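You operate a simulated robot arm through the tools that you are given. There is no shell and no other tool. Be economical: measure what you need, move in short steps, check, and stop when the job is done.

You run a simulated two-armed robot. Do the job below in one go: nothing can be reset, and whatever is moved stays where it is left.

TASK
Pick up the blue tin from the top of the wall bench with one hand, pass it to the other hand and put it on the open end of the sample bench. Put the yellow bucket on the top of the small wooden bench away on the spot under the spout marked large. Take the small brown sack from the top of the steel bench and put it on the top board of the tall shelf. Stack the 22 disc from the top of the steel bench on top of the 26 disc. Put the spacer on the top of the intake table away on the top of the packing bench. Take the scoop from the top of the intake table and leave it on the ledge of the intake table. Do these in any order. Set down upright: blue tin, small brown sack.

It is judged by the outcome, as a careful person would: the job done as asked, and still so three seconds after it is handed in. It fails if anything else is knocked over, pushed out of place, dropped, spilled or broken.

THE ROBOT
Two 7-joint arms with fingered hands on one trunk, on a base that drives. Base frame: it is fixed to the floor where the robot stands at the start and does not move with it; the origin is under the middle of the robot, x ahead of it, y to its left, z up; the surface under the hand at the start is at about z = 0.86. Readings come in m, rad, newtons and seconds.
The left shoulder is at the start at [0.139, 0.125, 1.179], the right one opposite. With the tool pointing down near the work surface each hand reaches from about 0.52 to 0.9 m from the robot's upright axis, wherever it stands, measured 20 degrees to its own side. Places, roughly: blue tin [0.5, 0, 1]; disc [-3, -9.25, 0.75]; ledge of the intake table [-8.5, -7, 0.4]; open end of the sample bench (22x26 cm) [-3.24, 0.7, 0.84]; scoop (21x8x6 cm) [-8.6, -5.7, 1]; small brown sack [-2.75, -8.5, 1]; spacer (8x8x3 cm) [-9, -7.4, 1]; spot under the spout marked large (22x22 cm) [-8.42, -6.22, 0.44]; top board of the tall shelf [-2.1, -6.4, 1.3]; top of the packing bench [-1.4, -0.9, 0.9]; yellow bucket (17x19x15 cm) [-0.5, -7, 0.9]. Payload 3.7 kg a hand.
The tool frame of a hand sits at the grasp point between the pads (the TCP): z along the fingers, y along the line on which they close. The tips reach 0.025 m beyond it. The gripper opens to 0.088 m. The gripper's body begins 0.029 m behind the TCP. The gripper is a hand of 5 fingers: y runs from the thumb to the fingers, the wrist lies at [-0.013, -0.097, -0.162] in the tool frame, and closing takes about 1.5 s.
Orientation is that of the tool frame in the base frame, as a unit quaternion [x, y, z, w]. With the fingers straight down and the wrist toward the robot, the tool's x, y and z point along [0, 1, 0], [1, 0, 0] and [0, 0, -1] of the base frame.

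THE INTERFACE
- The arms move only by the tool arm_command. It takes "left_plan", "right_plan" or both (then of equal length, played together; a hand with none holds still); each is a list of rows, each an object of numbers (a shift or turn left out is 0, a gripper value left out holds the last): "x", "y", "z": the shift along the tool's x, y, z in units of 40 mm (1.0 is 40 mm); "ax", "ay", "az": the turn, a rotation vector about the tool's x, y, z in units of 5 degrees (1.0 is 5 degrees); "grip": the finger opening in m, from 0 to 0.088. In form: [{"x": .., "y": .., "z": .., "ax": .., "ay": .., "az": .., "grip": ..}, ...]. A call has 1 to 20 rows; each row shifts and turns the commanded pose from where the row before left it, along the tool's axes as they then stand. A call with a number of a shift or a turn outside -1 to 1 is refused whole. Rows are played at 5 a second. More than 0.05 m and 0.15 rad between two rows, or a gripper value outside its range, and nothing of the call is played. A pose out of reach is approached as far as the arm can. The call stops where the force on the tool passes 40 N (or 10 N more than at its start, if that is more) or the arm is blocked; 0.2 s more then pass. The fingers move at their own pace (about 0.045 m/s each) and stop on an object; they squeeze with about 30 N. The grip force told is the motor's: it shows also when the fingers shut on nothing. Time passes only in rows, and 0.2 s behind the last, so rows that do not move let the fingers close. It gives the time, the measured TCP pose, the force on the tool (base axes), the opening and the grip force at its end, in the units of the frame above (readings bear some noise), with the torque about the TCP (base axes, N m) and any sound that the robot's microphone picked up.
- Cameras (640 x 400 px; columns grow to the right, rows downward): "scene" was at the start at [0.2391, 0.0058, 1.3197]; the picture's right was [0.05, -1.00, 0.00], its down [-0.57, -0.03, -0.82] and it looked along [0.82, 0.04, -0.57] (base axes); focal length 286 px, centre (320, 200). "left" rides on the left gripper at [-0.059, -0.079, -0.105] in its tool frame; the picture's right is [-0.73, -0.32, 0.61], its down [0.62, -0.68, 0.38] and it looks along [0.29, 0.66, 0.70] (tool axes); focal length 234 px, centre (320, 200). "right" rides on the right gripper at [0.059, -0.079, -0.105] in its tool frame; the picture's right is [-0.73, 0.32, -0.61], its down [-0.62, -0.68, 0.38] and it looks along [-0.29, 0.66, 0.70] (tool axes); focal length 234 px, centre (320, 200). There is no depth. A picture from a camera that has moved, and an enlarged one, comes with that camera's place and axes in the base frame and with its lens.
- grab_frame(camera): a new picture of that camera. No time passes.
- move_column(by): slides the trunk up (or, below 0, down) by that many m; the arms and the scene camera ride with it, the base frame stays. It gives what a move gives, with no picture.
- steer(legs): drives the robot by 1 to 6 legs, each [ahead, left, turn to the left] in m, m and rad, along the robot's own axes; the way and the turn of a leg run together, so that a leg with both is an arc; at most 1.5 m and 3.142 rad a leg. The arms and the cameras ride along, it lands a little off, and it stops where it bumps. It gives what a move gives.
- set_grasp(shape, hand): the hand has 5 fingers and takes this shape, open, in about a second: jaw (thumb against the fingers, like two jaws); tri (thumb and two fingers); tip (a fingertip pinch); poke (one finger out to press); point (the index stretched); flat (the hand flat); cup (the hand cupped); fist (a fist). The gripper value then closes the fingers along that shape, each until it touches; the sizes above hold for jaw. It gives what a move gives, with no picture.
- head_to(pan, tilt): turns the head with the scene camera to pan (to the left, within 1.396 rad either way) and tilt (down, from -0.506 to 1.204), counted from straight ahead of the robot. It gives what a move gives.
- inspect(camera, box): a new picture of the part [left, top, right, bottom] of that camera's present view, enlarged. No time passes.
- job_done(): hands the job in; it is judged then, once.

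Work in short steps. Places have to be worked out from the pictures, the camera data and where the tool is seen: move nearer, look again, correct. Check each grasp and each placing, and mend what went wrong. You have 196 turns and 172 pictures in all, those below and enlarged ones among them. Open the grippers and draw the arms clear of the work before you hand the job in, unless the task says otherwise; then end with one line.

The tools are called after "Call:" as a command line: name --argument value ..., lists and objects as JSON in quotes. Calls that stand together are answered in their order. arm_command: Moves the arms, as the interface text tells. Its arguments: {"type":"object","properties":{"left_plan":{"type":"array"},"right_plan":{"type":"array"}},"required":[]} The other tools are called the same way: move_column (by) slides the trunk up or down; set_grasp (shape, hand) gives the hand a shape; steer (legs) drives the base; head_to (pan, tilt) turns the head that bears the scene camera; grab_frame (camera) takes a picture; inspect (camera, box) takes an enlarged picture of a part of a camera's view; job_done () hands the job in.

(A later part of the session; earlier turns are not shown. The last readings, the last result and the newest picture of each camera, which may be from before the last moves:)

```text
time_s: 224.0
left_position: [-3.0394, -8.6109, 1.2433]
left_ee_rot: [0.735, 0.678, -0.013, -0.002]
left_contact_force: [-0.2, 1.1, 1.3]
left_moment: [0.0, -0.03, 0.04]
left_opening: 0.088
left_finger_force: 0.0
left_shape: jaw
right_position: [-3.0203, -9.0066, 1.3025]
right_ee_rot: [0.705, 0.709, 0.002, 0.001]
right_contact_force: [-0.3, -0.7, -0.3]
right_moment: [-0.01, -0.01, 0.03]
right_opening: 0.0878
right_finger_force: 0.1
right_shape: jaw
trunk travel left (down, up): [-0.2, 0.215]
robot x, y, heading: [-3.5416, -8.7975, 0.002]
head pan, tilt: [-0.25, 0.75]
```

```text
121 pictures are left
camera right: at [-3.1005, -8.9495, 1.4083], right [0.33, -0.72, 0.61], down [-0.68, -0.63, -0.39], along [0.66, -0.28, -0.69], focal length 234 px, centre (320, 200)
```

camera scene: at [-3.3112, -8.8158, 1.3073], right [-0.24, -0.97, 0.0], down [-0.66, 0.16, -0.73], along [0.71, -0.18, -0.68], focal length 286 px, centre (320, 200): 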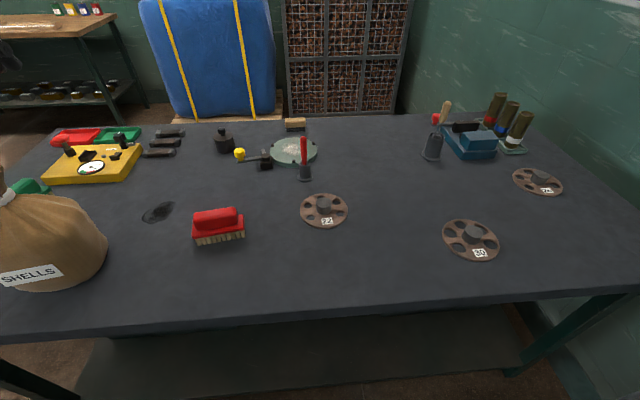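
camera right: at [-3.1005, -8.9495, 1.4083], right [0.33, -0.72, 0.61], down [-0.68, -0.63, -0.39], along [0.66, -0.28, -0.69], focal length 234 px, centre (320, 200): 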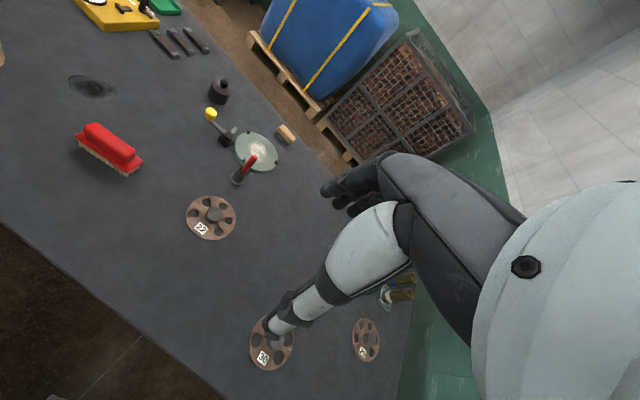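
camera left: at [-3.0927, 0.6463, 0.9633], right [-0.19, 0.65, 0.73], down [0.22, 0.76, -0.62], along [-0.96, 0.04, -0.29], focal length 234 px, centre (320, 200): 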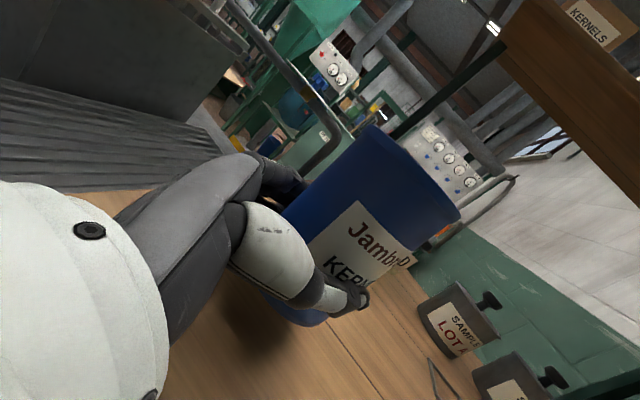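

Triangulation puts disc 22's hub at (-2.824, -8.946, z≈0.80). I'll move the right hand over it and down to z≈0.95.

Call:
arm_command --right_plan '[{"y": 0.97, "x": 0.3}, {"y": 0.97, "x": 0.3}, {"y": 0.97, "x": 0.3}, {"y": 0.97, "x": 0.3}, {"y": 0.97, "x": 0.3}, {"z": 1}, {"z": 1}, {"z": 1}, {"z": 1}, {"z": 1}, {"z": 1}, {"z": 1}, {"z": 1}, {"z": 0.8}, {}]'

Call:
grab_frame --camera "right"

Call:
grab_frame --camera "scene"

```text
time_s: 227.2
left_position: [-3.0395, -8.6103, 1.2438]
left_ee_rot: [0.735, 0.678, -0.012, -0.001]
left_contact_force: [-1.0, 0.1, 0.0]
left_moment: [0.0, -0.02, 0.02]
left_opening: 0.0879
left_finger_force: 0.1
left_shape: jaw
right_position: [-2.8255, -8.9447, 0.9523]
right_ee_rot: [0.705, 0.709, 0.002, 0.002]
right_contact_force: [0.2, -0.1, -0.6]
right_moment: [0.03, 0.0, 0.01]
right_opening: 0.0877
right_finger_force: 0.1
right_shape: jaw
trunk travel left (down, up): [-0.2, 0.215]
robot x, y, heading: [-3.5447, -8.7978, 0.004]
head pan, tilt: [-0.25, 0.75]
```

```text
120 pictures are left
camera right: at [-2.9053, -8.8875, 1.0569], right [0.33, -0.72, 0.61], down [-0.68, -0.63, -0.39], along [0.66, -0.28, -0.69], focal length 234 px, centre (320, 200)
```

right: 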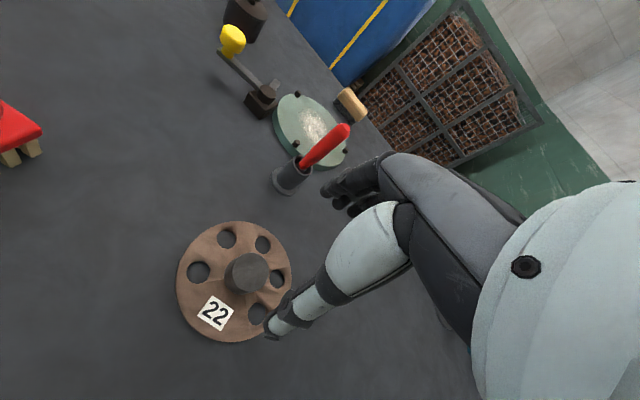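

```text
119 pictures are left
camera scene: at [-3.3117, -8.8158, 1.3074], right [-0.24, -0.97, 0.0], down [-0.66, 0.16, -0.73], along [0.71, -0.18, -0.68], focal length 286 px, centre (320, 200)
```

scene: 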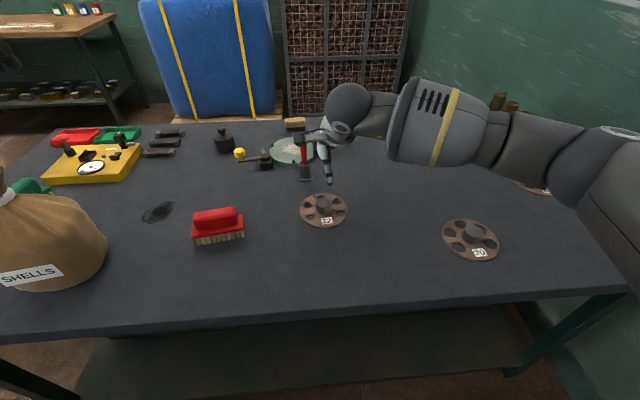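

The hub is centred at (-2.820, -8.947) and about 0.048 m wide. I'll lower so the tips sit just above the plate.

Call:
arm_command --right_plan '[{"z": 0.9, "y": 0.1, "x": -0.05}, {"z": 0.9}, {"z": 0.7}, {"z": 0.4}, {}]'

Call:
grab_frame --camera "right"

Call:
inspect --camera "scene" --box '[240, 120, 440, 260]'

```text
time_s: 228.4
left_position: [-3.0399, -8.6109, 1.2444]
left_ee_rot: [0.736, 0.677, -0.012, -0.001]
left_contact_force: [0.6, -0.4, 0.2]
left_moment: [0.03, 0.01, -0.02]
left_opening: 0.0878
left_finger_force: 0.0
left_shape: jaw
right_position: [-2.8214, -8.9467, 0.8354]
right_ee_rot: [0.704, 0.71, 0.001, 0.0]
right_contact_force: [0.1, -0.1, -0.5]
right_moment: [-0.01, -0.01, 0.0]
right_opening: 0.0877
right_finger_force: 0.1
right_shape: jaw
trunk travel left (down, up): [-0.2, 0.215]
robot x, y, heading: [-3.5422, -8.7951, 0.005]
head pan, tilt: [-0.25, 0.75]
```

```text
118 pictures are left
camera right: at [-2.9012, -8.8898, 0.9405], right [0.33, -0.72, 0.61], down [-0.68, -0.63, -0.39], along [0.66, -0.28, -0.69], focal length 234 px, centre (320, 200)
```

right: 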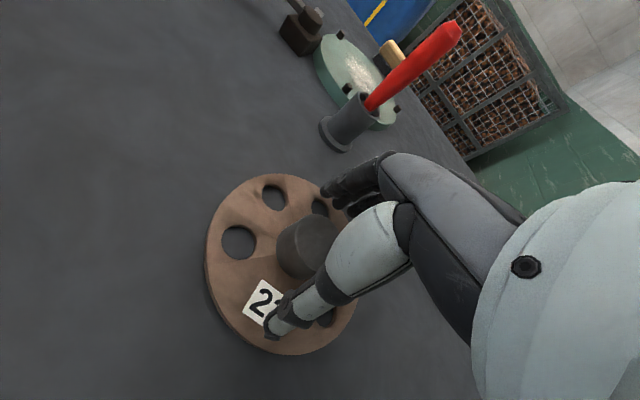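

```text
2.86 times, centred on (340, 190) of scene
camera zoom: at [-3.3115, -8.8158, 1.3073], right [-0.24, -0.97, 0.0], down [-0.66, 0.16, -0.73], along [0.71, -0.18, -0.68], focal length 818 px, centre (263, 229)
```

zoom: 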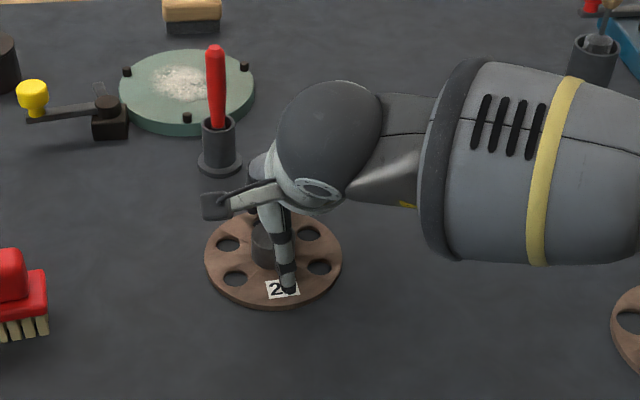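

Call:
arm_command --right_plan '[{"z": 0.2}, {"grip": 0.06}, {"grip": 0.03}, {"grip": 0}, {"grip": 0}, {"grip": 0}, {"grip": 0}, {"grip": 0}, {"grip": 0}]'

Call:
grab_frame --camera "right"

```text
time_s: 230.4
left_position: [-3.0417, -8.6093, 1.2449]
left_ee_rot: [0.736, 0.677, -0.011, -0.001]
left_contact_force: [0.1, 0.2, 0.2]
left_moment: [0.01, -0.01, -0.02]
left_opening: 0.0879
left_finger_force: 0.1
left_shape: jaw
right_position: [-2.8225, -8.9468, 0.8311]
right_ee_rot: [0.705, 0.709, 0.004, 0.002]
right_contact_force: [-3.3, 0.2, 24.4]
right_moment: [0.18, -0.06, -0.03]
right_opening: 0.0344
right_finger_force: 30.1
right_shape: jaw
trunk travel left (down, up): [-0.2, 0.215]
robot x, y, heading: [-3.544, -8.7963, 0.006]
head pan, tilt: [-0.25, 0.75]
```

```text
116 pictures are left
camera right: at [-2.9028, -8.8892, 0.9362], right [0.32, -0.72, 0.61], down [-0.67, -0.63, -0.39], along [0.67, -0.28, -0.69], focal length 234 px, centre (320, 200)
```

right: 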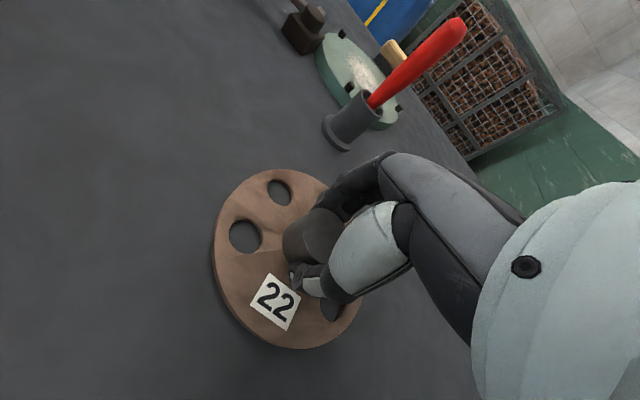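

The hub is gripped (0.034 m). I'll lift 0.14 m and look.

Call:
arm_command --right_plan '[{"z": -0.5}, {"z": -1}, {"z": -1}, {"z": -1}, {"z": -1}, {}]'

Call:
grab_frame --camera "right"

Call:
grab_frame --camera "scene"

```text
time_s: 231.8
left_position: [-3.0395, -8.6115, 1.2435]
left_ee_rot: [0.735, 0.678, -0.013, -0.002]
left_contact_force: [0.2, 0.8, -0.2]
left_moment: [0.03, -0.02, -0.03]
left_opening: 0.0879
left_finger_force: 0.0
left_shape: jaw
right_position: [-2.8229, -8.9458, 1.0078]
right_ee_rot: [0.704, 0.71, 0.001, 0.001]
right_contact_force: [0.2, -1.0, -4.2]
right_moment: [-0.01, 0.03, -0.02]
right_opening: 0.0326
right_finger_force: 30.0
right_shape: jaw
trunk travel left (down, up): [-0.2, 0.215]
robot x, y, heading: [-3.5431, -8.7988, 0.003]
head pan, tilt: [-0.25, 0.75]
```

```text
115 pictures are left
camera right: at [-2.9018, -8.8892, 1.113], right [0.33, -0.72, 0.61], down [-0.68, -0.63, -0.38], along [0.66, -0.28, -0.7], focal length 234 px, centre (320, 200)
```

right: 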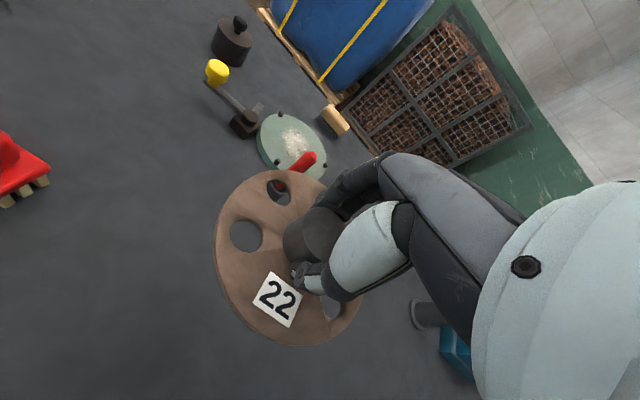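

```text
114 pictures are left
camera scene: at [-3.3104, -8.816, 1.307], right [-0.24, -0.97, 0.0], down [-0.66, 0.16, -0.73], along [0.71, -0.18, -0.68], focal length 286 px, centre (320, 200)
```

scene: 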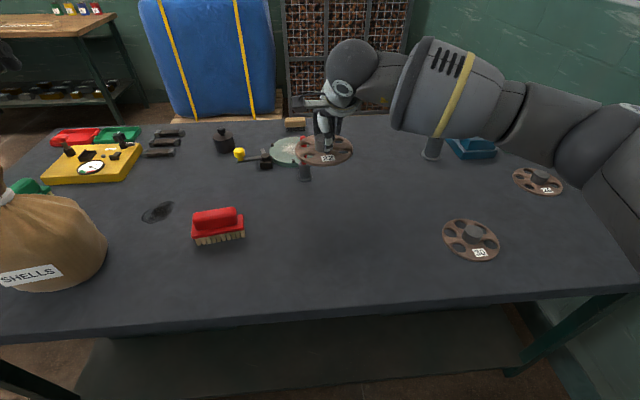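

Disc 22 is lifted. I'll raise it 8 cm more for clearance, strafe right 0.3 m, and view disc 26.

Call:
arm_command --right_plan '[{"z": -1}, {"z": -1}, {}]'

Call:
steer --legs '[[0, -0.3, 0]]'

Call:
arm_command --right_plan '[{"x": -1}, {"x": -1}, {"x": -1}, {"x": -1}, {"x": -1}, {}]'

Call:
grab_frame --camera "right"

Call:
grab_frame --camera "scene"

```text
time_s: 232.6
left_position: [-3.0388, -8.6116, 1.2428]
left_ee_rot: [0.735, 0.678, -0.013, -0.002]
left_contact_force: [-0.4, -0.9, 0.0]
left_moment: [-0.02, 0.0, -0.03]
left_opening: 0.0875
left_finger_force: 0.0
left_shape: jaw
right_position: [-2.8232, -8.9482, 1.0874]
right_ee_rot: [0.705, 0.71, 0.001, 0.001]
right_contact_force: [-0.2, 0.0, -4.5]
right_moment: [-0.02, 0.02, -0.05]
right_opening: 0.0327
right_finger_force: 30.0
right_shape: jaw
trunk travel left (down, up): [-0.2, 0.215]
robot x, y, heading: [-3.5401, -8.8007, 0.006]
head pan, tilt: [-0.25, 0.75]
```

```text
time_s: 235.8
left_position: [-3.0378, -8.9132, 1.2433]
left_ee_rot: [0.735, 0.678, -0.013, -0.003]
left_contact_force: [-0.1, -0.1, 0.4]
left_moment: [0.04, 0.0, 0.0]
left_opening: 0.088
left_finger_force: 0.2
left_shape: jaw
right_position: [-2.8209, -9.2496, 1.0869]
right_ee_rot: [0.704, 0.71, 0.001, 0.0]
right_contact_force: [-0.1, -0.5, -3.7]
right_moment: [0.01, -0.01, 0.01]
right_opening: 0.0327
right_finger_force: 29.9
right_shape: jaw
trunk travel left (down, up): [-0.2, 0.215]
robot x, y, heading: [-3.5405, -9.1014, 0.003]
head pan, tilt: [-0.25, 0.75]
```

```text
time_s: 237.2
left_position: [-3.0355, -8.9116, 1.2435]
left_ee_rot: [0.735, 0.678, -0.013, -0.002]
left_contact_force: [0.1, -0.1, 0.5]
left_moment: [0.0, -0.03, 0.02]
left_opening: 0.0879
left_finger_force: 0.1
left_shape: jaw
right_position: [-2.8193, -9.4486, 1.086]
right_ee_rot: [0.705, 0.709, 0.001, 0.0]
right_contact_force: [0.0, 0.5, -3.4]
right_moment: [0.01, -0.02, 0.02]
right_opening: 0.0329
right_finger_force: 29.9
right_shape: jaw
trunk travel left (down, up): [-0.2, 0.215]
robot x, y, heading: [-3.5427, -9.0968, 0.005]
head pan, tilt: [-0.25, 0.75]
```

```text
113 pictures are left
camera right: at [-2.8991, -9.3922, 1.1914], right [0.33, -0.72, 0.61], down [-0.68, -0.63, -0.39], along [0.66, -0.28, -0.7], focal length 234 px, centre (320, 200)
```

right: 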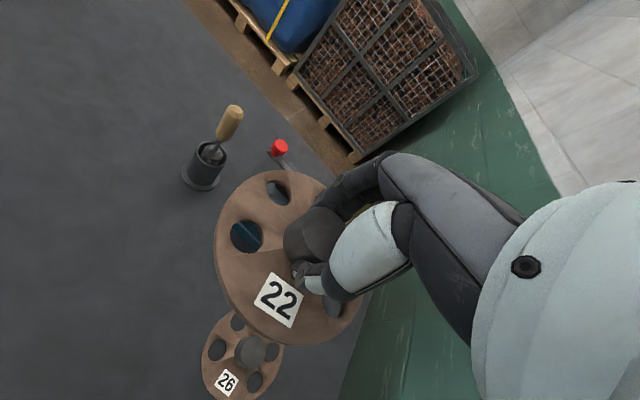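

```text
112 pictures are left
camera scene: at [-3.3089, -9.1171, 1.3071], right [-0.24, -0.97, 0.0], down [-0.66, 0.16, -0.73], along [0.71, -0.18, -0.68], focal length 286 px, centre (320, 200)
```

scene: 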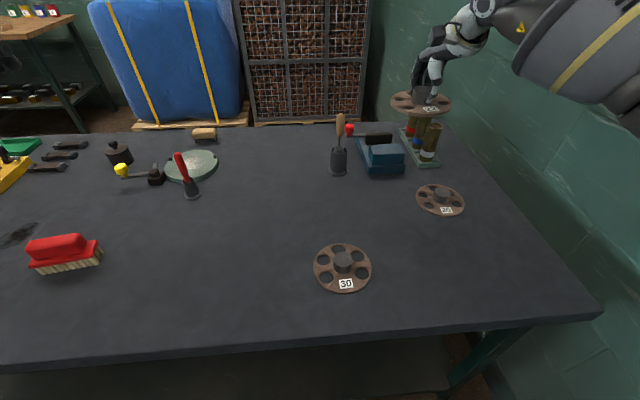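

Both views put disc 26's hub at (-2.860, -9.548). I'll move over it and descend to z≈0.91.

Call:
arm_command --right_plan '[{"x": -0.85, "y": -0.34}, {"x": -0.85, "y": -0.34}, {"x": -0.84, "y": -0.34}, {"z": 1}, {"z": 1}, {"z": 1}, {"z": 1}, {"z": 0.4}, {}]'

Call:
grab_frame --camera "right"

Call:
inspect --camera "scene" --box '[360, 80, 560, 240]'

```text
time_s: 239.2
left_position: [-3.037, -8.9129, 1.2433]
left_ee_rot: [0.735, 0.678, -0.012, -0.002]
left_contact_force: [-0.2, -0.4, 0.3]
left_moment: [0.0, -0.03, 0.0]
left_opening: 0.0878
left_finger_force: 0.0
left_shape: jaw
right_position: [-2.8602, -9.5505, 0.9101]
right_ee_rot: [0.704, 0.71, 0.002, 0.0]
right_contact_force: [-1.2, 0.5, -3.7]
right_moment: [0.02, 0.0, 0.0]
right_opening: 0.0328
right_finger_force: 30.0
right_shape: jaw
trunk travel left (down, up): [-0.2, 0.215]
robot x, y, heading: [-3.5426, -9.1012, 0.007]
head pan, tilt: [-0.25, 0.75]
```

```text
111 pictures are left
camera right: at [-2.9396, -9.4947, 1.0154], right [0.33, -0.72, 0.61], down [-0.68, -0.63, -0.39], along [0.66, -0.28, -0.69], focal length 234 px, centre (320, 200)
```

right: 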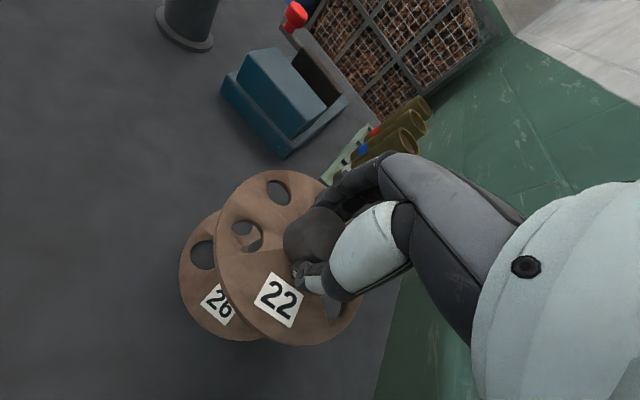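

```text
2.50 times, centred on (460, 160) of scene
camera zoom: at [-3.3091, -9.1177, 1.3072], right [-0.24, -0.97, 0.0], down [-0.66, 0.16, -0.73], along [0.71, -0.18, -0.68], focal length 716 px, centre (-30, 300)
```

zoom: 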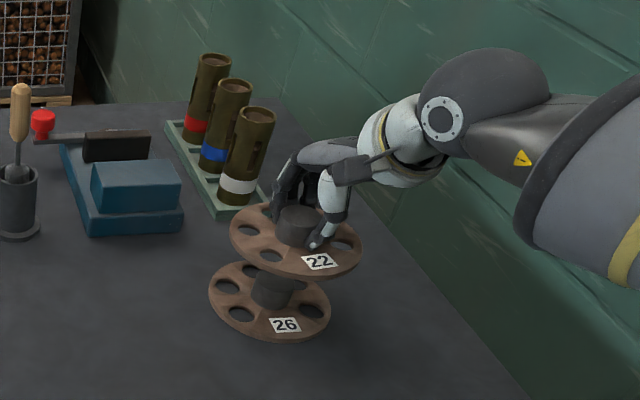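

The stack is aligned within about 3 mm. I'll nudge 2 mm and lower gently, watching the force.

Call:
arm_command --right_plan '[{"x": 0.05, "z": 0.3}, {"z": 0.3}, {"z": 0.2}, {}]'

Call:
arm_command --right_plan '[{"z": 0.12}, {}]'

Call:
inspect --camera "scene" --box '[400, 130, 520, 230]'

```text
time_s: 240.2
left_position: [-3.0374, -8.9124, 1.2426]
left_ee_rot: [0.735, 0.678, -0.013, -0.002]
left_contact_force: [-1.0, 0.8, -0.1]
left_moment: [-0.02, 0.02, 0.0]
left_opening: 0.0876
left_finger_force: 0.2
left_shape: jaw
right_position: [-2.8606, -9.5494, 0.8787]
right_ee_rot: [0.705, 0.709, 0.002, -0.001]
right_contact_force: [-0.5, -0.5, -3.2]
right_moment: [-0.02, 0.05, 0.03]
right_opening: 0.0325
right_finger_force: 30.0
right_shape: jaw
trunk travel left (down, up): [-0.2, 0.215]
robot x, y, heading: [-3.5403, -9.099, 0.005]
head pan, tilt: [-0.25, 0.75]
```

```text
time_s: 240.8
left_position: [-3.037, -8.9131, 1.2431]
left_ee_rot: [0.735, 0.678, -0.012, -0.001]
left_contact_force: [-0.6, 1.6, 0.7]
left_moment: [0.01, 0.02, 0.01]
left_opening: 0.088
left_finger_force: 0.1
left_shape: jaw
right_position: [-2.8589, -9.549, 0.8741]
right_ee_rot: [0.705, 0.71, 0.001, 0.0]
right_contact_force: [0.0, 0.4, -3.9]
right_moment: [-0.01, 0.04, -0.05]
right_opening: 0.0325
right_finger_force: 29.7
right_shape: jaw
trunk travel left (down, up): [-0.2, 0.215]
robot x, y, heading: [-3.541, -9.1014, 0.002]
head pan, tilt: [-0.25, 0.75]
```

```text
4.00 times, centred on (460, 180) of scene
camera zoom: at [-3.3091, -9.1177, 1.3072], right [-0.24, -0.97, 0.0], down [-0.66, 0.16, -0.73], along [0.71, -0.18, -0.68], focal length 1146 px, centre (-240, 280)
```

zoom: 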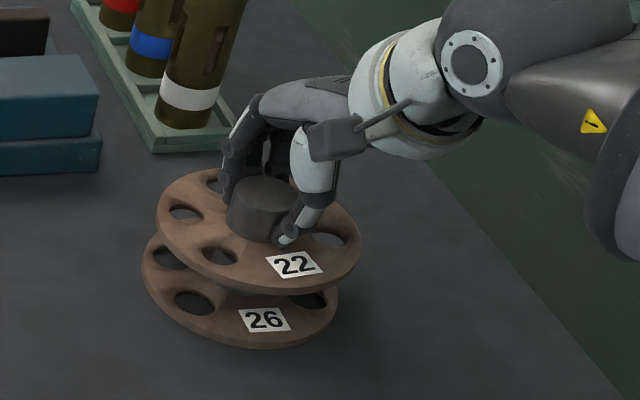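

Not touching yet. I'll continue down in 3–4 mm steps.

Call:
arm_command --right_plan '[{"z": 0.1}, {}]'

Call:
arm_command --right_plan '[{"z": 0.1}, {}]'

Call:
arm_command --right_plan '[{"z": 0.08}, {}]'

```text
time_s: 241.4
left_position: [-3.0371, -8.9116, 1.2429]
left_ee_rot: [0.736, 0.677, -0.012, -0.002]
left_contact_force: [-0.2, 0.5, -0.3]
left_moment: [0.05, 0.02, 0.05]
left_opening: 0.0878
left_finger_force: 0.0
left_shape: jaw
right_position: [-2.8588, -9.5499, 0.8698]
right_ee_rot: [0.705, 0.709, 0.0, 0.0]
right_contact_force: [-0.8, -1.1, -4.7]
right_moment: [0.0, 0.0, -0.01]
right_opening: 0.0328
right_finger_force: 29.9
right_shape: jaw
trunk travel left (down, up): [-0.2, 0.215]
robot x, y, heading: [-3.5396, -9.0999, 0.008]
head pan, tilt: [-0.25, 0.75]
```

```text
time_s: 242.0
left_position: [-3.0372, -8.9125, 1.2431]
left_ee_rot: [0.736, 0.677, -0.012, -0.002]
left_contact_force: [0.1, 0.9, -1.0]
left_moment: [0.01, 0.0, 0.02]
left_opening: 0.0877
left_finger_force: 0.2
left_shape: jaw
right_position: [-2.8601, -9.5487, 0.866]
right_ee_rot: [0.704, 0.71, 0.001, 0.001]
right_contact_force: [0.6, 0.0, -5.0]
right_moment: [0.0, 0.0, 0.02]
right_opening: 0.0327
right_finger_force: 30.3
right_shape: jaw
trunk travel left (down, up): [-0.2, 0.215]
robot x, y, heading: [-3.5422, -9.0983, 0.009]
head pan, tilt: [-0.25, 0.75]
```

```text
time_s: 242.6
left_position: [-3.0374, -8.9124, 1.2434]
left_ee_rot: [0.735, 0.677, -0.013, -0.002]
left_contact_force: [0.0, 0.3, -0.2]
left_moment: [0.0, 0.0, 0.02]
left_opening: 0.0882
left_finger_force: 0.0
left_shape: jaw
right_position: [-2.8594, -9.5501, 0.8627]
right_ee_rot: [0.705, 0.709, 0.002, 0.0]
right_contact_force: [-0.2, 0.4, -2.7]
right_moment: [0.03, -0.03, 0.01]
right_opening: 0.0325
right_finger_force: 29.6
right_shape: jaw
trunk travel left (down, up): [-0.2, 0.215]
robot x, y, heading: [-3.5404, -9.0985, 0.002]
head pan, tilt: [-0.25, 0.75]
```

Call:
arm_command --right_plan '[{"z": 0.08}, {}]'

Call:
arm_command --right_plan '[{"z": 0.08}, {}]'

Call:
inspect --camera "scene" --box '[400, 130, 520, 230]'

```text
time_s: 243.2
left_position: [-3.0384, -8.9114, 1.2435]
left_ee_rot: [0.735, 0.677, -0.012, -0.001]
left_contact_force: [-0.2, 0.1, -0.8]
left_moment: [0.02, -0.01, 0.01]
left_opening: 0.0877
left_finger_force: 0.0
left_shape: jaw
right_position: [-2.8595, -9.5486, 0.8612]
right_ee_rot: [0.705, 0.709, 0.002, 0.001]
right_contact_force: [-1.0, -0.8, 5.4]
right_moment: [0.02, -0.16, 0.0]
right_opening: 0.0328
right_finger_force: 30.7
right_shape: jaw
trunk travel left (down, up): [-0.2, 0.215]
robot x, y, heading: [-3.5426, -9.0985, 0.003]
head pan, tilt: [-0.25, 0.75]
```

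```text
time_s: 243.8
left_position: [-3.0389, -8.9111, 1.245]
left_ee_rot: [0.735, 0.678, -0.011, 0.0]
left_contact_force: [0.5, -0.2, -0.3]
left_moment: [-0.01, 0.0, 0.01]
left_opening: 0.0876
left_finger_force: 0.2
left_shape: jaw
right_position: [-2.8598, -9.5487, 0.8614]
right_ee_rot: [0.705, 0.71, 0.005, 0.003]
right_contact_force: [-0.6, -1.6, 20.5]
right_moment: [0.09, -0.34, -0.03]
right_opening: 0.0329
right_finger_force: 29.9
right_shape: jaw
trunk travel left (down, up): [-0.2, 0.215]
robot x, y, heading: [-3.5406, -9.1006, 0.007]
head pan, tilt: [-0.25, 0.75]
```

```text
4.00 times, centred on (460, 180) of scene
camera zoom: at [-3.3118, -9.1163, 1.3081], right [-0.24, -0.97, 0.0], down [-0.66, 0.16, -0.73], along [0.71, -0.18, -0.68], focal length 1146 px, centre (-240, 280)
```

zoom: 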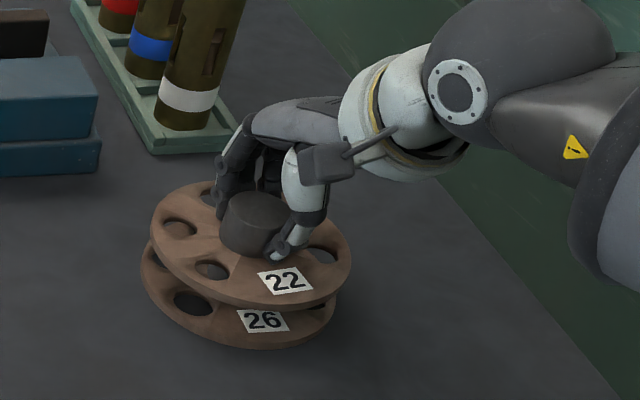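

Contact occurs at z=0.861, with disc 22 sitting on disc 26's hub. I'll ease off, open, and lift away.

Call:
arm_command --right_plan '[{"z": -0.07}, {"grip": 0.045}, {"grip": 0.06}, {"grip": 0.088}, {"grip": 0.088}, {"grip": 0.088}]'

Call:
inspect --camera "scene" --box '[400, 130, 520, 230]'

```text
time_s: 245.2
left_position: [-3.0382, -8.9109, 1.2434]
left_ee_rot: [0.735, 0.678, -0.012, -0.001]
left_contact_force: [0.2, 0.1, -0.6]
left_moment: [0.03, -0.03, -0.02]
left_opening: 0.0877
left_finger_force: 0.1
left_shape: jaw
right_position: [-2.8607, -9.5484, 0.8589]
right_ee_rot: [0.705, 0.709, 0.001, 0.001]
right_contact_force: [-1.6, -1.1, 12.8]
right_moment: [-0.03, -0.3, -0.03]
right_opening: 0.0846
right_finger_force: 0.0
right_shape: jaw
trunk travel left (down, up): [-0.2, 0.215]
robot x, y, heading: [-3.5388, -9.1017, 0.003]
head pan, tilt: [-0.25, 0.75]
```

```text
4.00 times, centred on (460, 180) of scene
camera zoom: at [-3.3109, -9.1165, 1.3075], right [-0.24, -0.97, 0.0], down [-0.66, 0.16, -0.73], along [0.71, -0.18, -0.68], focal length 1146 px, centre (-240, 280)
```

zoom: 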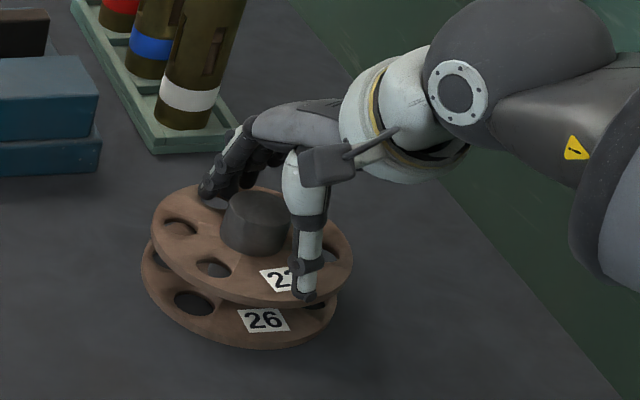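

Call:
arm_command --right_plan '[{"z": -0.3}, {"z": -0.5}, {"z": -1}, {"z": -1}, {"z": -1}, {"z": -1}, {}]'

Call:
inspect --camera "scene" --box '[380, 110, 540, 230]'

```text
time_s: 246.8
left_position: [-3.0384, -8.9119, 1.2441]
left_ee_rot: [0.735, 0.678, -0.014, -0.002]
left_contact_force: [0.7, 0.3, 0.2]
left_moment: [-0.01, 0.0, 0.03]
left_opening: 0.088
left_finger_force: 0.0
left_shape: jaw
right_position: [-2.8595, -9.5482, 1.0516]
right_ee_rot: [0.704, 0.71, 0.001, 0.0]
right_contact_force: [0.9, 0.0, -0.1]
right_moment: [0.02, 0.01, 0.02]
right_opening: 0.0878
right_finger_force: 0.0
right_shape: jaw
trunk travel left (down, up): [-0.2, 0.215]
robot x, y, heading: [-3.5421, -9.0986, 0.001]
head pan, tilt: [-0.25, 0.75]
```

```text
3.33 times, centred on (460, 170) of scene
camera zoom: at [-3.3091, -9.1176, 1.3071], right [-0.24, -0.97, 0.0], down [-0.66, 0.16, -0.73], along [0.71, -0.18, -0.68], focal length 955 px, centre (-147, 300)
```

zoom: 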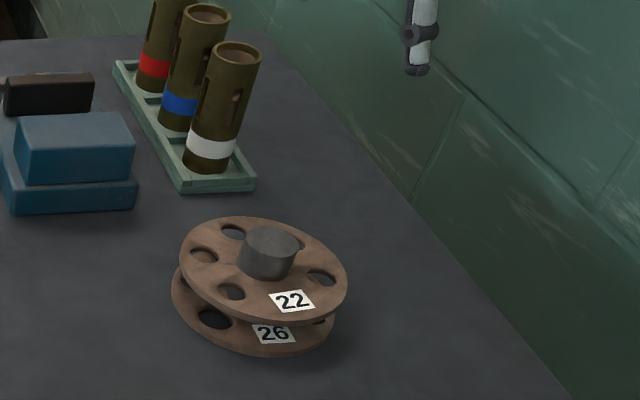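

Disc 22 rests level on disc 26. Next I'll draw the right arm back and strafe left, so the left hand faces the sack at about (-2.80, -8.385).

Call:
arm_command --right_plan '[{"z": -1}, {"z": -1}, {"z": -1}, {"z": -1}, {"z": -1}, {"x": 0.95, "y": -0.7}, {"x": 0.95, "y": -0.7}, {"x": 0.95, "y": -0.7}, {"x": 0.95, "y": -0.7}, {"x": 0.95, "y": -0.7}, {"x": 0.95, "y": -0.7}, {}]'

Call:
steer --legs '[[0, 0.5, 0]]'

Call:
head_to --pan 0.2 --tilt 0.6

Call:
grab_frame --camera "scene"

Call:
grab_frame --camera "left"

```text
time_s: 249.4
left_position: [-3.0368, -8.9134, 1.2438]
left_ee_rot: [0.736, 0.677, -0.013, -0.001]
left_contact_force: [-0.6, -0.4, 0.5]
left_moment: [-0.04, 0.01, -0.01]
left_opening: 0.0877
left_finger_force: 0.2
left_shape: jaw
right_position: [-3.0305, -9.3244, 1.2323]
right_ee_rot: [0.706, 0.708, 0.002, 0.0]
right_contact_force: [0.0, -0.3, -0.3]
right_moment: [0.01, -0.01, 0.02]
right_opening: 0.0878
right_finger_force: 0.1
right_shape: jaw
right hand out of reach, approached as far as the arm can: row 5
trunk travel left (down, up): [-0.2, 0.215]
robot x, y, heading: [-3.5408, -9.0982, 0.001]
head pan, tilt: [-0.25, 0.75]
```

```text
time_s: 254.3
left_position: [-3.0391, -8.4128, 1.2436]
left_ee_rot: [0.736, 0.677, -0.013, -0.002]
left_contact_force: [-0.1, 1.2, 0.3]
left_moment: [-0.01, 0.02, 0.05]
left_opening: 0.0879
left_finger_force: 0.2
left_shape: jaw
right_position: [-3.0327, -8.8233, 1.2318]
right_ee_rot: [0.705, 0.709, 0.002, -0.001]
right_contact_force: [0.5, 0.1, -0.1]
right_moment: [0.0, -0.03, 0.02]
right_opening: 0.0878
right_finger_force: 0.0
right_shape: jaw
trunk travel left (down, up): [-0.2, 0.215]
robot x, y, heading: [-3.5438, -8.6023, 0.003]
head pan, tilt: [-0.25, 0.75]
```

```text
time_s: 255.2
left_position: [-3.0397, -8.4127, 1.2426]
left_ee_rot: [0.736, 0.677, -0.013, -0.002]
left_contact_force: [1.1, -0.7, 0.2]
left_moment: [0.01, 0.03, 0.01]
left_opening: 0.0876
left_finger_force: 0.1
left_shape: jaw
right_position: [-3.0334, -8.8235, 1.2323]
right_ee_rot: [0.705, 0.709, 0.001, 0.001]
right_contact_force: [-0.2, 0.6, 0.2]
right_moment: [0.02, -0.03, 0.0]
right_opening: 0.0875
right_finger_force: 0.1
right_shape: jaw
trunk travel left (down, up): [-0.2, 0.215]
robot x, y, heading: [-3.545, -8.5986, 0.002]
head pan, tilt: [0.201, 0.6]
```

```text
105 pictures are left
camera scene: at [-3.3059, -8.5789, 1.3201], right [0.2, -0.98, 0.0], down [-0.55, -0.11, -0.82], along [0.81, 0.17, -0.57], focal length 286 px, centre (320, 200)
```

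scene: 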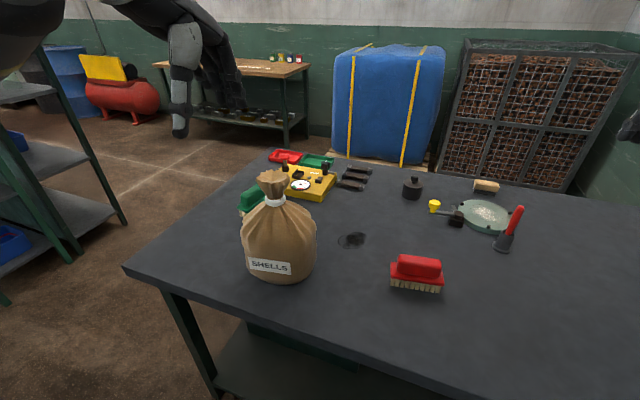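

```text
104 pictures are left
camera left: at [-3.1218, -8.4628, 1.3512], right [-0.4, -0.7, -0.59], down [-0.63, 0.67, -0.38], along [0.66, 0.22, -0.71], focal length 234 px, centre (320, 200)
```

left: 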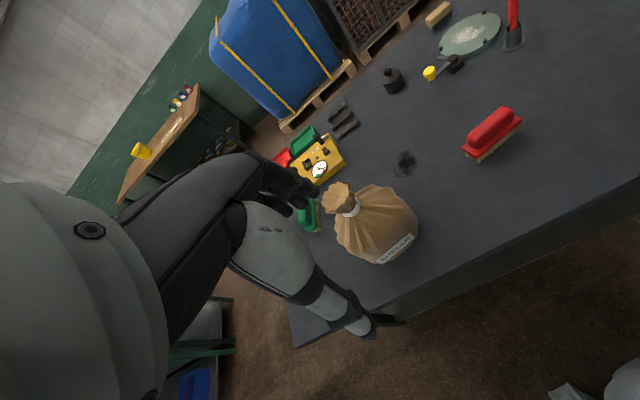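

The tie triangulates to (-2.865, -8.395, 1.00) and the ruffle top is at about z=1.058. I'll move the left hand above it.

Call:
arm_command --left_plan '[{"y": 0.865, "x": 0.157}, {"y": 0.865, "x": 0.157}, {"y": 0.865, "x": 0.157}, {"y": 0.865, "x": 0.157}, {"y": 0.865, "x": 0.157}, {"z": 1}, {"z": 1}, {}]'

Call:
grab_frame --camera "scene"

Call:
grab_frame --camera "left"

```text
time_s: 257.0
left_position: [-2.8669, -8.3981, 1.1615]
left_ee_rot: [0.736, 0.677, -0.012, -0.001]
left_contact_force: [0.2, -0.3, 0.7]
left_moment: [-0.01, -0.03, 0.02]
left_opening: 0.0878
left_finger_force: 0.2
left_shape: jaw
right_position: [-3.0337, -8.8233, 1.2329]
right_ee_rot: [0.705, 0.709, 0.002, 0.001]
right_contact_force: [0.0, -0.3, -0.5]
right_moment: [0.03, 0.0, 0.03]
right_opening: 0.0879
right_finger_force: 0.2
right_shape: jaw
trunk travel left (down, up): [-0.2, 0.215]
robot x, y, heading: [-3.5437, -8.6012, 0.007]
head pan, tilt: [0.201, 0.6]
```

```text
103 pictures are left
camera scene: at [-3.3065, -8.5789, 1.3203], right [0.2, -0.98, 0.0], down [-0.55, -0.12, -0.83], along [0.81, 0.17, -0.56], focal length 286 px, centre (320, 200)
```

scene: 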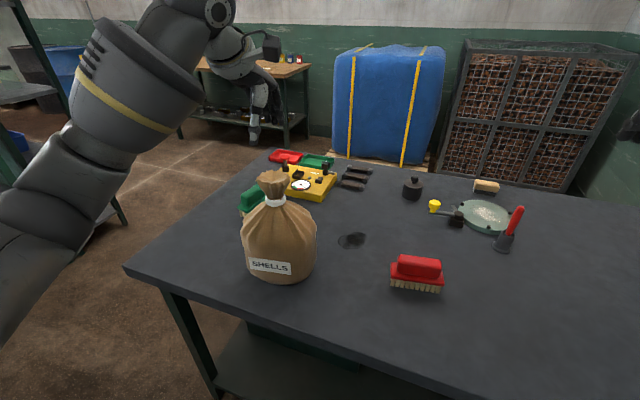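

```text
102 pictures are left
camera left: at [-2.9486, -8.4479, 1.268], right [-0.39, -0.7, -0.59], down [-0.63, 0.67, -0.38], along [0.66, 0.22, -0.71], focal length 234 px, centre (320, 200)
```

left: 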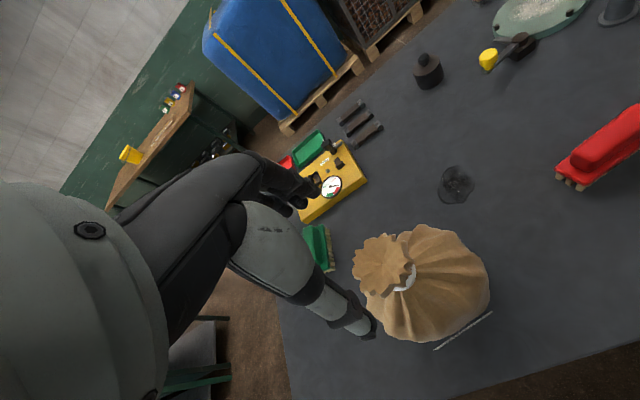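

The ruffle is centred under the hand. I'll lower to z≈1.035 and grip the neck.

Call:
arm_command --left_plan '[{"z": 1}, {"z": 1}, {"z": 0.8}, {"z": 0.38}, {}, {"grip": 0.06}, {"grip": 0.03}, {"grip": 0}, {"grip": 0}, {"grip": 0}, {"grip": 0}, {"grip": 0}, {"grip": 0}]'

Call:
inspect --camera "scene" --box '[200, 120, 360, 300]'

```text
time_s: 259.8
left_position: [-2.8696, -8.3977, 1.034]
left_ee_rot: [0.736, 0.677, -0.013, -0.002]
left_contact_force: [-2.3, -0.6, -0.5]
left_moment: [-0.07, 0.0, -0.07]
left_opening: 0.0262
left_finger_force: 30.6
left_shape: jaw
right_position: [-3.0329, -8.8219, 1.2315]
right_ee_rot: [0.705, 0.709, 0.002, -0.001]
right_contact_force: [0.3, -0.1, 0.3]
right_moment: [0.01, -0.01, 0.02]
right_opening: 0.0879
right_finger_force: 0.0
right_shape: jaw
trunk travel left (down, up): [-0.2, 0.215]
robot x, y, heading: [-3.5388, -8.6002, -0.001]
head pan, tilt: [0.201, 0.6]
```

```text
2.22 times, centred on (280, 210) of scene
camera zoom: at [-3.3061, -8.5789, 1.3202], right [0.2, -0.98, 0.0], down [-0.55, -0.12, -0.83], along [0.81, 0.17, -0.56], focal length 636 px, centre (409, 178)
```

zoom: 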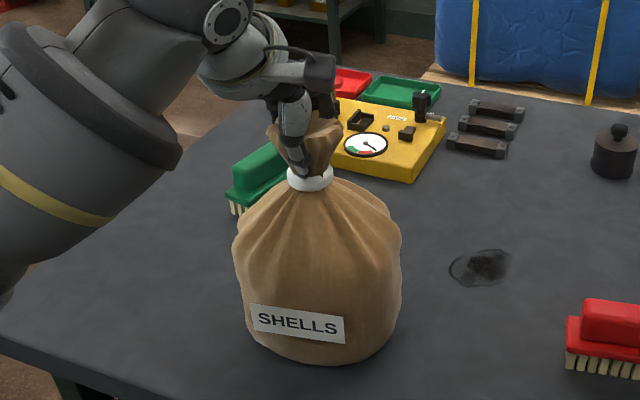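

Good grip above the tie. I'll lift slowly and check.

Call:
arm_command --left_plan '[{"z": -0.3}, {"z": -0.5}, {"z": -0.8}, {"z": -1}, {"z": -1}, {}]'

Call:
move_column --by 0.21

Call:
grab_frame --camera "scene"

```text
time_s: 261.2
left_position: [-2.865, -8.3945, 1.1758]
left_ee_rot: [0.736, 0.677, -0.013, -0.003]
left_contact_force: [0.0, -0.3, -11.5]
left_moment: [0.02, 0.14, -0.01]
left_opening: 0.0262
left_finger_force: 29.7
left_shape: jaw
right_position: [-3.0304, -8.8232, 1.2316]
right_ee_rot: [0.705, 0.709, 0.0, -0.001]
right_contact_force: [0.3, 0.3, -0.7]
right_moment: [-0.02, 0.0, -0.05]
right_opening: 0.0877
right_finger_force: 0.0
right_shape: jaw
trunk travel left (down, up): [-0.2, 0.215]
robot x, y, heading: [-3.5412, -8.6006, 0.003]
head pan, tilt: [0.201, 0.6]
```

```text
time_s: 263.4
left_position: [-2.8655, -8.397, 1.3854]
left_ee_rot: [0.736, 0.676, -0.013, -0.003]
left_contact_force: [-0.1, -1.0, -10.7]
left_moment: [-0.03, 0.14, -0.02]
left_opening: 0.026
left_finger_force: 30.5
left_shape: jaw
right_position: [-3.0316, -8.8237, 1.4419]
right_ee_rot: [0.706, 0.709, 0.001, 0.0]
right_contact_force: [-0.3, 0.6, 0.1]
right_moment: [0.0, 0.01, -0.01]
right_opening: 0.088
right_finger_force: 0.1
right_shape: jaw
trunk travel left (down, up): [-0.41, 0.005]
robot x, y, heading: [-3.5444, -8.5994, 0.005]
head pan, tilt: [0.201, 0.6]
```

```text
100 pictures are left
camera scene: at [-3.4142, -8.579, 1.5353], right [0.2, -0.98, 0.0], down [-0.55, -0.12, -0.82], along [0.81, 0.17, -0.57], focal length 286 px, centre (320, 200)
```

scene: 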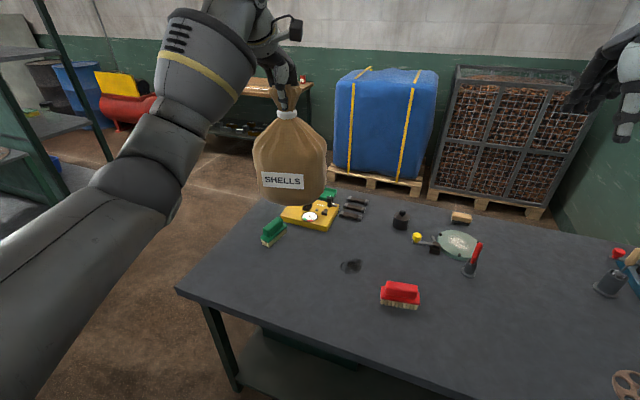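

The sack is held at about 1.1 kg. I'll draw it in and raise it toward shelf height, then back off and view the shelf's south end.

Call:
arm_command --left_plan '[{"z": -0.6, "y": -0.6}, {"z": -0.6, "y": -0.6}, {"z": -0.6, "y": -0.6}, {"z": -0.6, "y": -0.6}, {"z": -0.9}, {"z": -0.9}, {"z": -0.9}, {}]'

Call:
steer --legs '[[-0.25, 0, 0], [0, 1.1, 0]]'

Call:
head_to --pan 0.55 --tilt 0.3

Call:
grab_frame --camera "scene"

```text
time_s: 265.2
left_position: [-2.9548, -8.3842, 1.5915]
left_ee_rot: [0.736, 0.677, -0.014, -0.003]
left_contact_force: [0.7, -0.1, -10.3]
left_moment: [0.02, 0.11, 0.0]
left_opening: 0.0263
left_finger_force: 30.3
left_shape: jaw
right_position: [-3.0308, -8.8224, 1.4414]
right_ee_rot: [0.705, 0.709, 0.0, 0.0]
right_contact_force: [-0.1, 0.2, 0.6]
right_moment: [-0.02, 0.03, -0.04]
right_opening: 0.0879
right_finger_force: 0.1
right_shape: jaw
trunk travel left (down, up): [-0.41, 0.005]
robot x, y, heading: [-3.5457, -8.5995, 0.007]
head pan, tilt: [0.201, 0.6]
```

```text
time_s: 276.6
left_position: [-3.211, -7.2873, 1.5907]
left_ee_rot: [0.736, 0.677, -0.013, -0.003]
left_contact_force: [0.7, 0.9, -10.1]
left_moment: [-0.01, 0.14, -0.04]
left_opening: 0.0264
left_finger_force: 30.1
left_shape: jaw
right_position: [-3.2873, -7.7253, 1.4419]
right_ee_rot: [0.706, 0.708, 0.001, 0.0]
right_contact_force: [-0.5, -0.1, -0.2]
right_moment: [0.0, -0.01, -0.02]
right_opening: 0.0876
right_finger_force: 0.1
right_shape: jaw
trunk travel left (down, up): [-0.41, 0.005]
robot x, y, heading: [-3.8022, -7.4999, 0.004]
head pan, tilt: [0.201, 0.6]
```

```text
time_s: 277.4
left_position: [-3.2106, -7.2867, 1.5912]
left_ee_rot: [0.737, 0.676, -0.013, -0.003]
left_contact_force: [-1.3, -0.2, -10.0]
left_moment: [-0.01, 0.11, 0.02]
left_opening: 0.0263
left_finger_force: 30.2
left_shape: jaw
right_position: [-3.2875, -7.7239, 1.4411]
right_ee_rot: [0.705, 0.709, 0.001, 0.001]
right_contact_force: [0.0, -0.6, 0.7]
right_moment: [0.0, -0.02, -0.04]
right_opening: 0.0876
right_finger_force: 0.1
right_shape: jaw
trunk travel left (down, up): [-0.41, 0.005]
robot x, y, heading: [-3.8014, -7.5008, 0.005]
head pan, tilt: [0.55, 0.3]
```

```text
99 pictures are left
camera scene: at [-3.6761, -7.4491, 1.5628], right [0.52, -0.85, 0.0], down [-0.25, -0.16, -0.95], along [0.81, 0.5, -0.3], focal length 286 px, centre (320, 200)
```

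scene: 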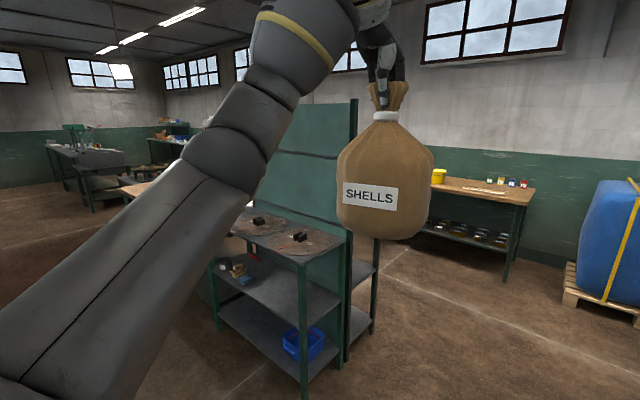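

The shelf is about 0.3 m deep (x −2.34…−2.04), with a panel on its west side, so I'll approach from the east. I'll drive along y=-7.5 past its south end, go up to y≈-6.6, and turn to face it.

Call:
steer --legs '[[1.3, 0, 0], [1.3, 0, 0], [0, 0.95, 0], [0, 0, 1.57], [0, 0, 1.57]]'

Call:
head_to --pan 0.0 --tilt 0.4

Call:
grab_frame --camera "scene"

```text
time_s: 306.1
left_position: [-1.7648, -6.7692, 1.5916]
left_ee_rot: [-0.674, 0.739, -0.002, 0.012]
left_contact_force: [-0.8, 0.4, -10.4]
left_moment: [0.02, -0.11, -0.01]
left_opening: 0.0261
left_finger_force: 29.9
left_shape: jaw
right_position: [-1.6857, -6.3321, 1.4425]
right_ee_rot: [-0.706, 0.708, 0.0, -0.001]
right_contact_force: [-0.5, -0.2, -0.6]
right_moment: [0.02, -0.01, 0.01]
right_opening: 0.0876
right_finger_force: 0.1
right_shape: jaw
trunk travel left (down, up): [-0.41, 0.005]
robot x, y, heading: [-1.1761, -6.5621, 3.135]
head pan, tilt: [0.55, 0.3]
```

```text
time_s: 307.1
left_position: [-1.7643, -6.7696, 1.5909]
left_ee_rot: [-0.674, 0.738, -0.004, 0.014]
left_contact_force: [0.0, 0.3, -11.0]
left_moment: [-0.05, -0.16, -0.03]
left_opening: 0.026
left_finger_force: 30.1
left_shape: jaw
right_position: [-1.6852, -6.3329, 1.442]
right_ee_rot: [-0.706, 0.708, -0.001, -0.002]
right_contact_force: [0.0, 0.2, -0.2]
right_moment: [0.01, 0.0, 0.02]
right_opening: 0.0878
right_finger_force: 0.0
right_shape: jaw
trunk travel left (down, up): [-0.41, 0.005]
robot x, y, heading: [-1.1752, -6.5621, 3.134]
head pan, tilt: [0.0, 0.4]
```

```text
98 pictures are left
camera scene: at [-1.3111, -6.5596, 1.5536], right [0.0, 1.0, 0.0], down [0.39, 0.0, -0.92], along [-0.92, 0.0, -0.39], focal length 286 px, centre (320, 200)
```

scene: 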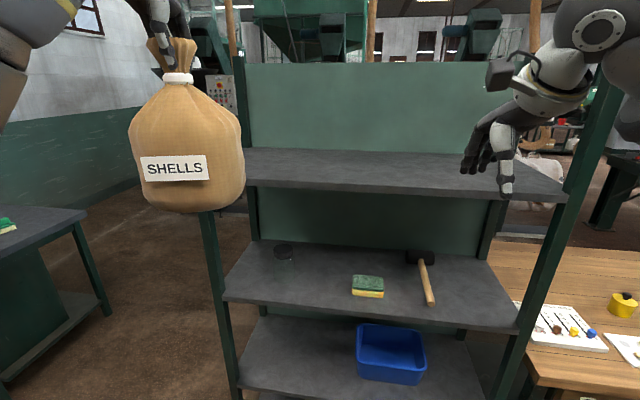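

The top board is clear (x −2.40…−1.97, z≈1.30). I'll move 0.2 m ahead and 0.2 m right so the sack comes over the board's edge, then check.

Call:
steer --legs '[[0, -0.2, 0], [0.2, 0, 0]]'

Call:
head_to --pan 0.2 --tilt 0.4

Call:
grab_frame --camera "scene"

```text
time_s: 310.6
left_position: [-1.9619, -6.5702, 1.591]
left_ee_rot: [-0.674, 0.738, -0.002, 0.013]
left_contact_force: [0.2, 0.1, -11.4]
left_moment: [0.01, -0.16, 0.01]
left_opening: 0.026
left_finger_force: 29.8
left_shape: jaw
right_position: [-1.8841, -6.1317, 1.4427]
right_ee_rot: [-0.707, 0.708, 0.001, -0.001]
right_contact_force: [-0.4, 0.6, 0.3]
right_moment: [0.02, 0.02, -0.01]
right_opening: 0.0875
right_finger_force: 0.1
right_shape: jaw
trunk travel left (down, up): [-0.41, 0.005]
robot x, y, heading: [-1.3711, -6.3606, 3.139]
head pan, tilt: [0.0, 0.4]
```

```text
time_s: 311.4
left_position: [-1.9636, -6.5697, 1.5907]
left_ee_rot: [-0.674, 0.738, -0.003, 0.014]
left_contact_force: [0.1, 0.5, -10.8]
left_moment: [0.02, -0.1, -0.02]
left_opening: 0.0256
left_finger_force: 29.8
left_shape: jaw
right_position: [-1.8853, -6.1328, 1.4423]
right_ee_rot: [-0.707, 0.708, -0.001, -0.002]
right_contact_force: [0.0, -0.1, 0.0]
right_moment: [0.03, 0.0, 0.0]
right_opening: 0.0875
right_finger_force: 0.0
right_shape: jaw
trunk travel left (down, up): [-0.41, 0.005]
robot x, y, heading: [-1.3681, -6.3607, 3.142]
head pan, tilt: [0.201, 0.4]
```

```text
97 pictures are left
camera scene: at [-1.5083, -6.377, 1.5535], right [-0.2, 0.98, 0.0], down [0.38, 0.08, -0.92], along [-0.9, -0.18, -0.39], focal length 286 px, centre (320, 200)
```

scene: 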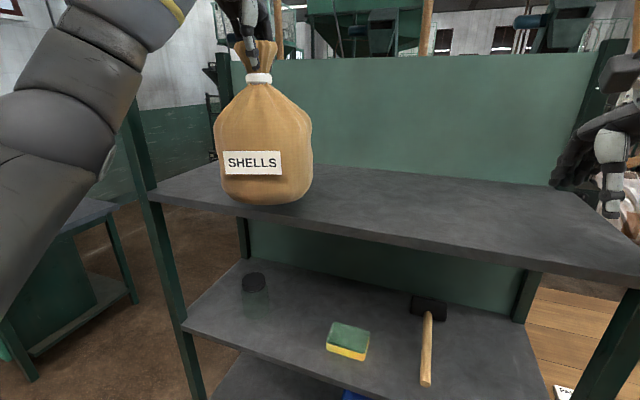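

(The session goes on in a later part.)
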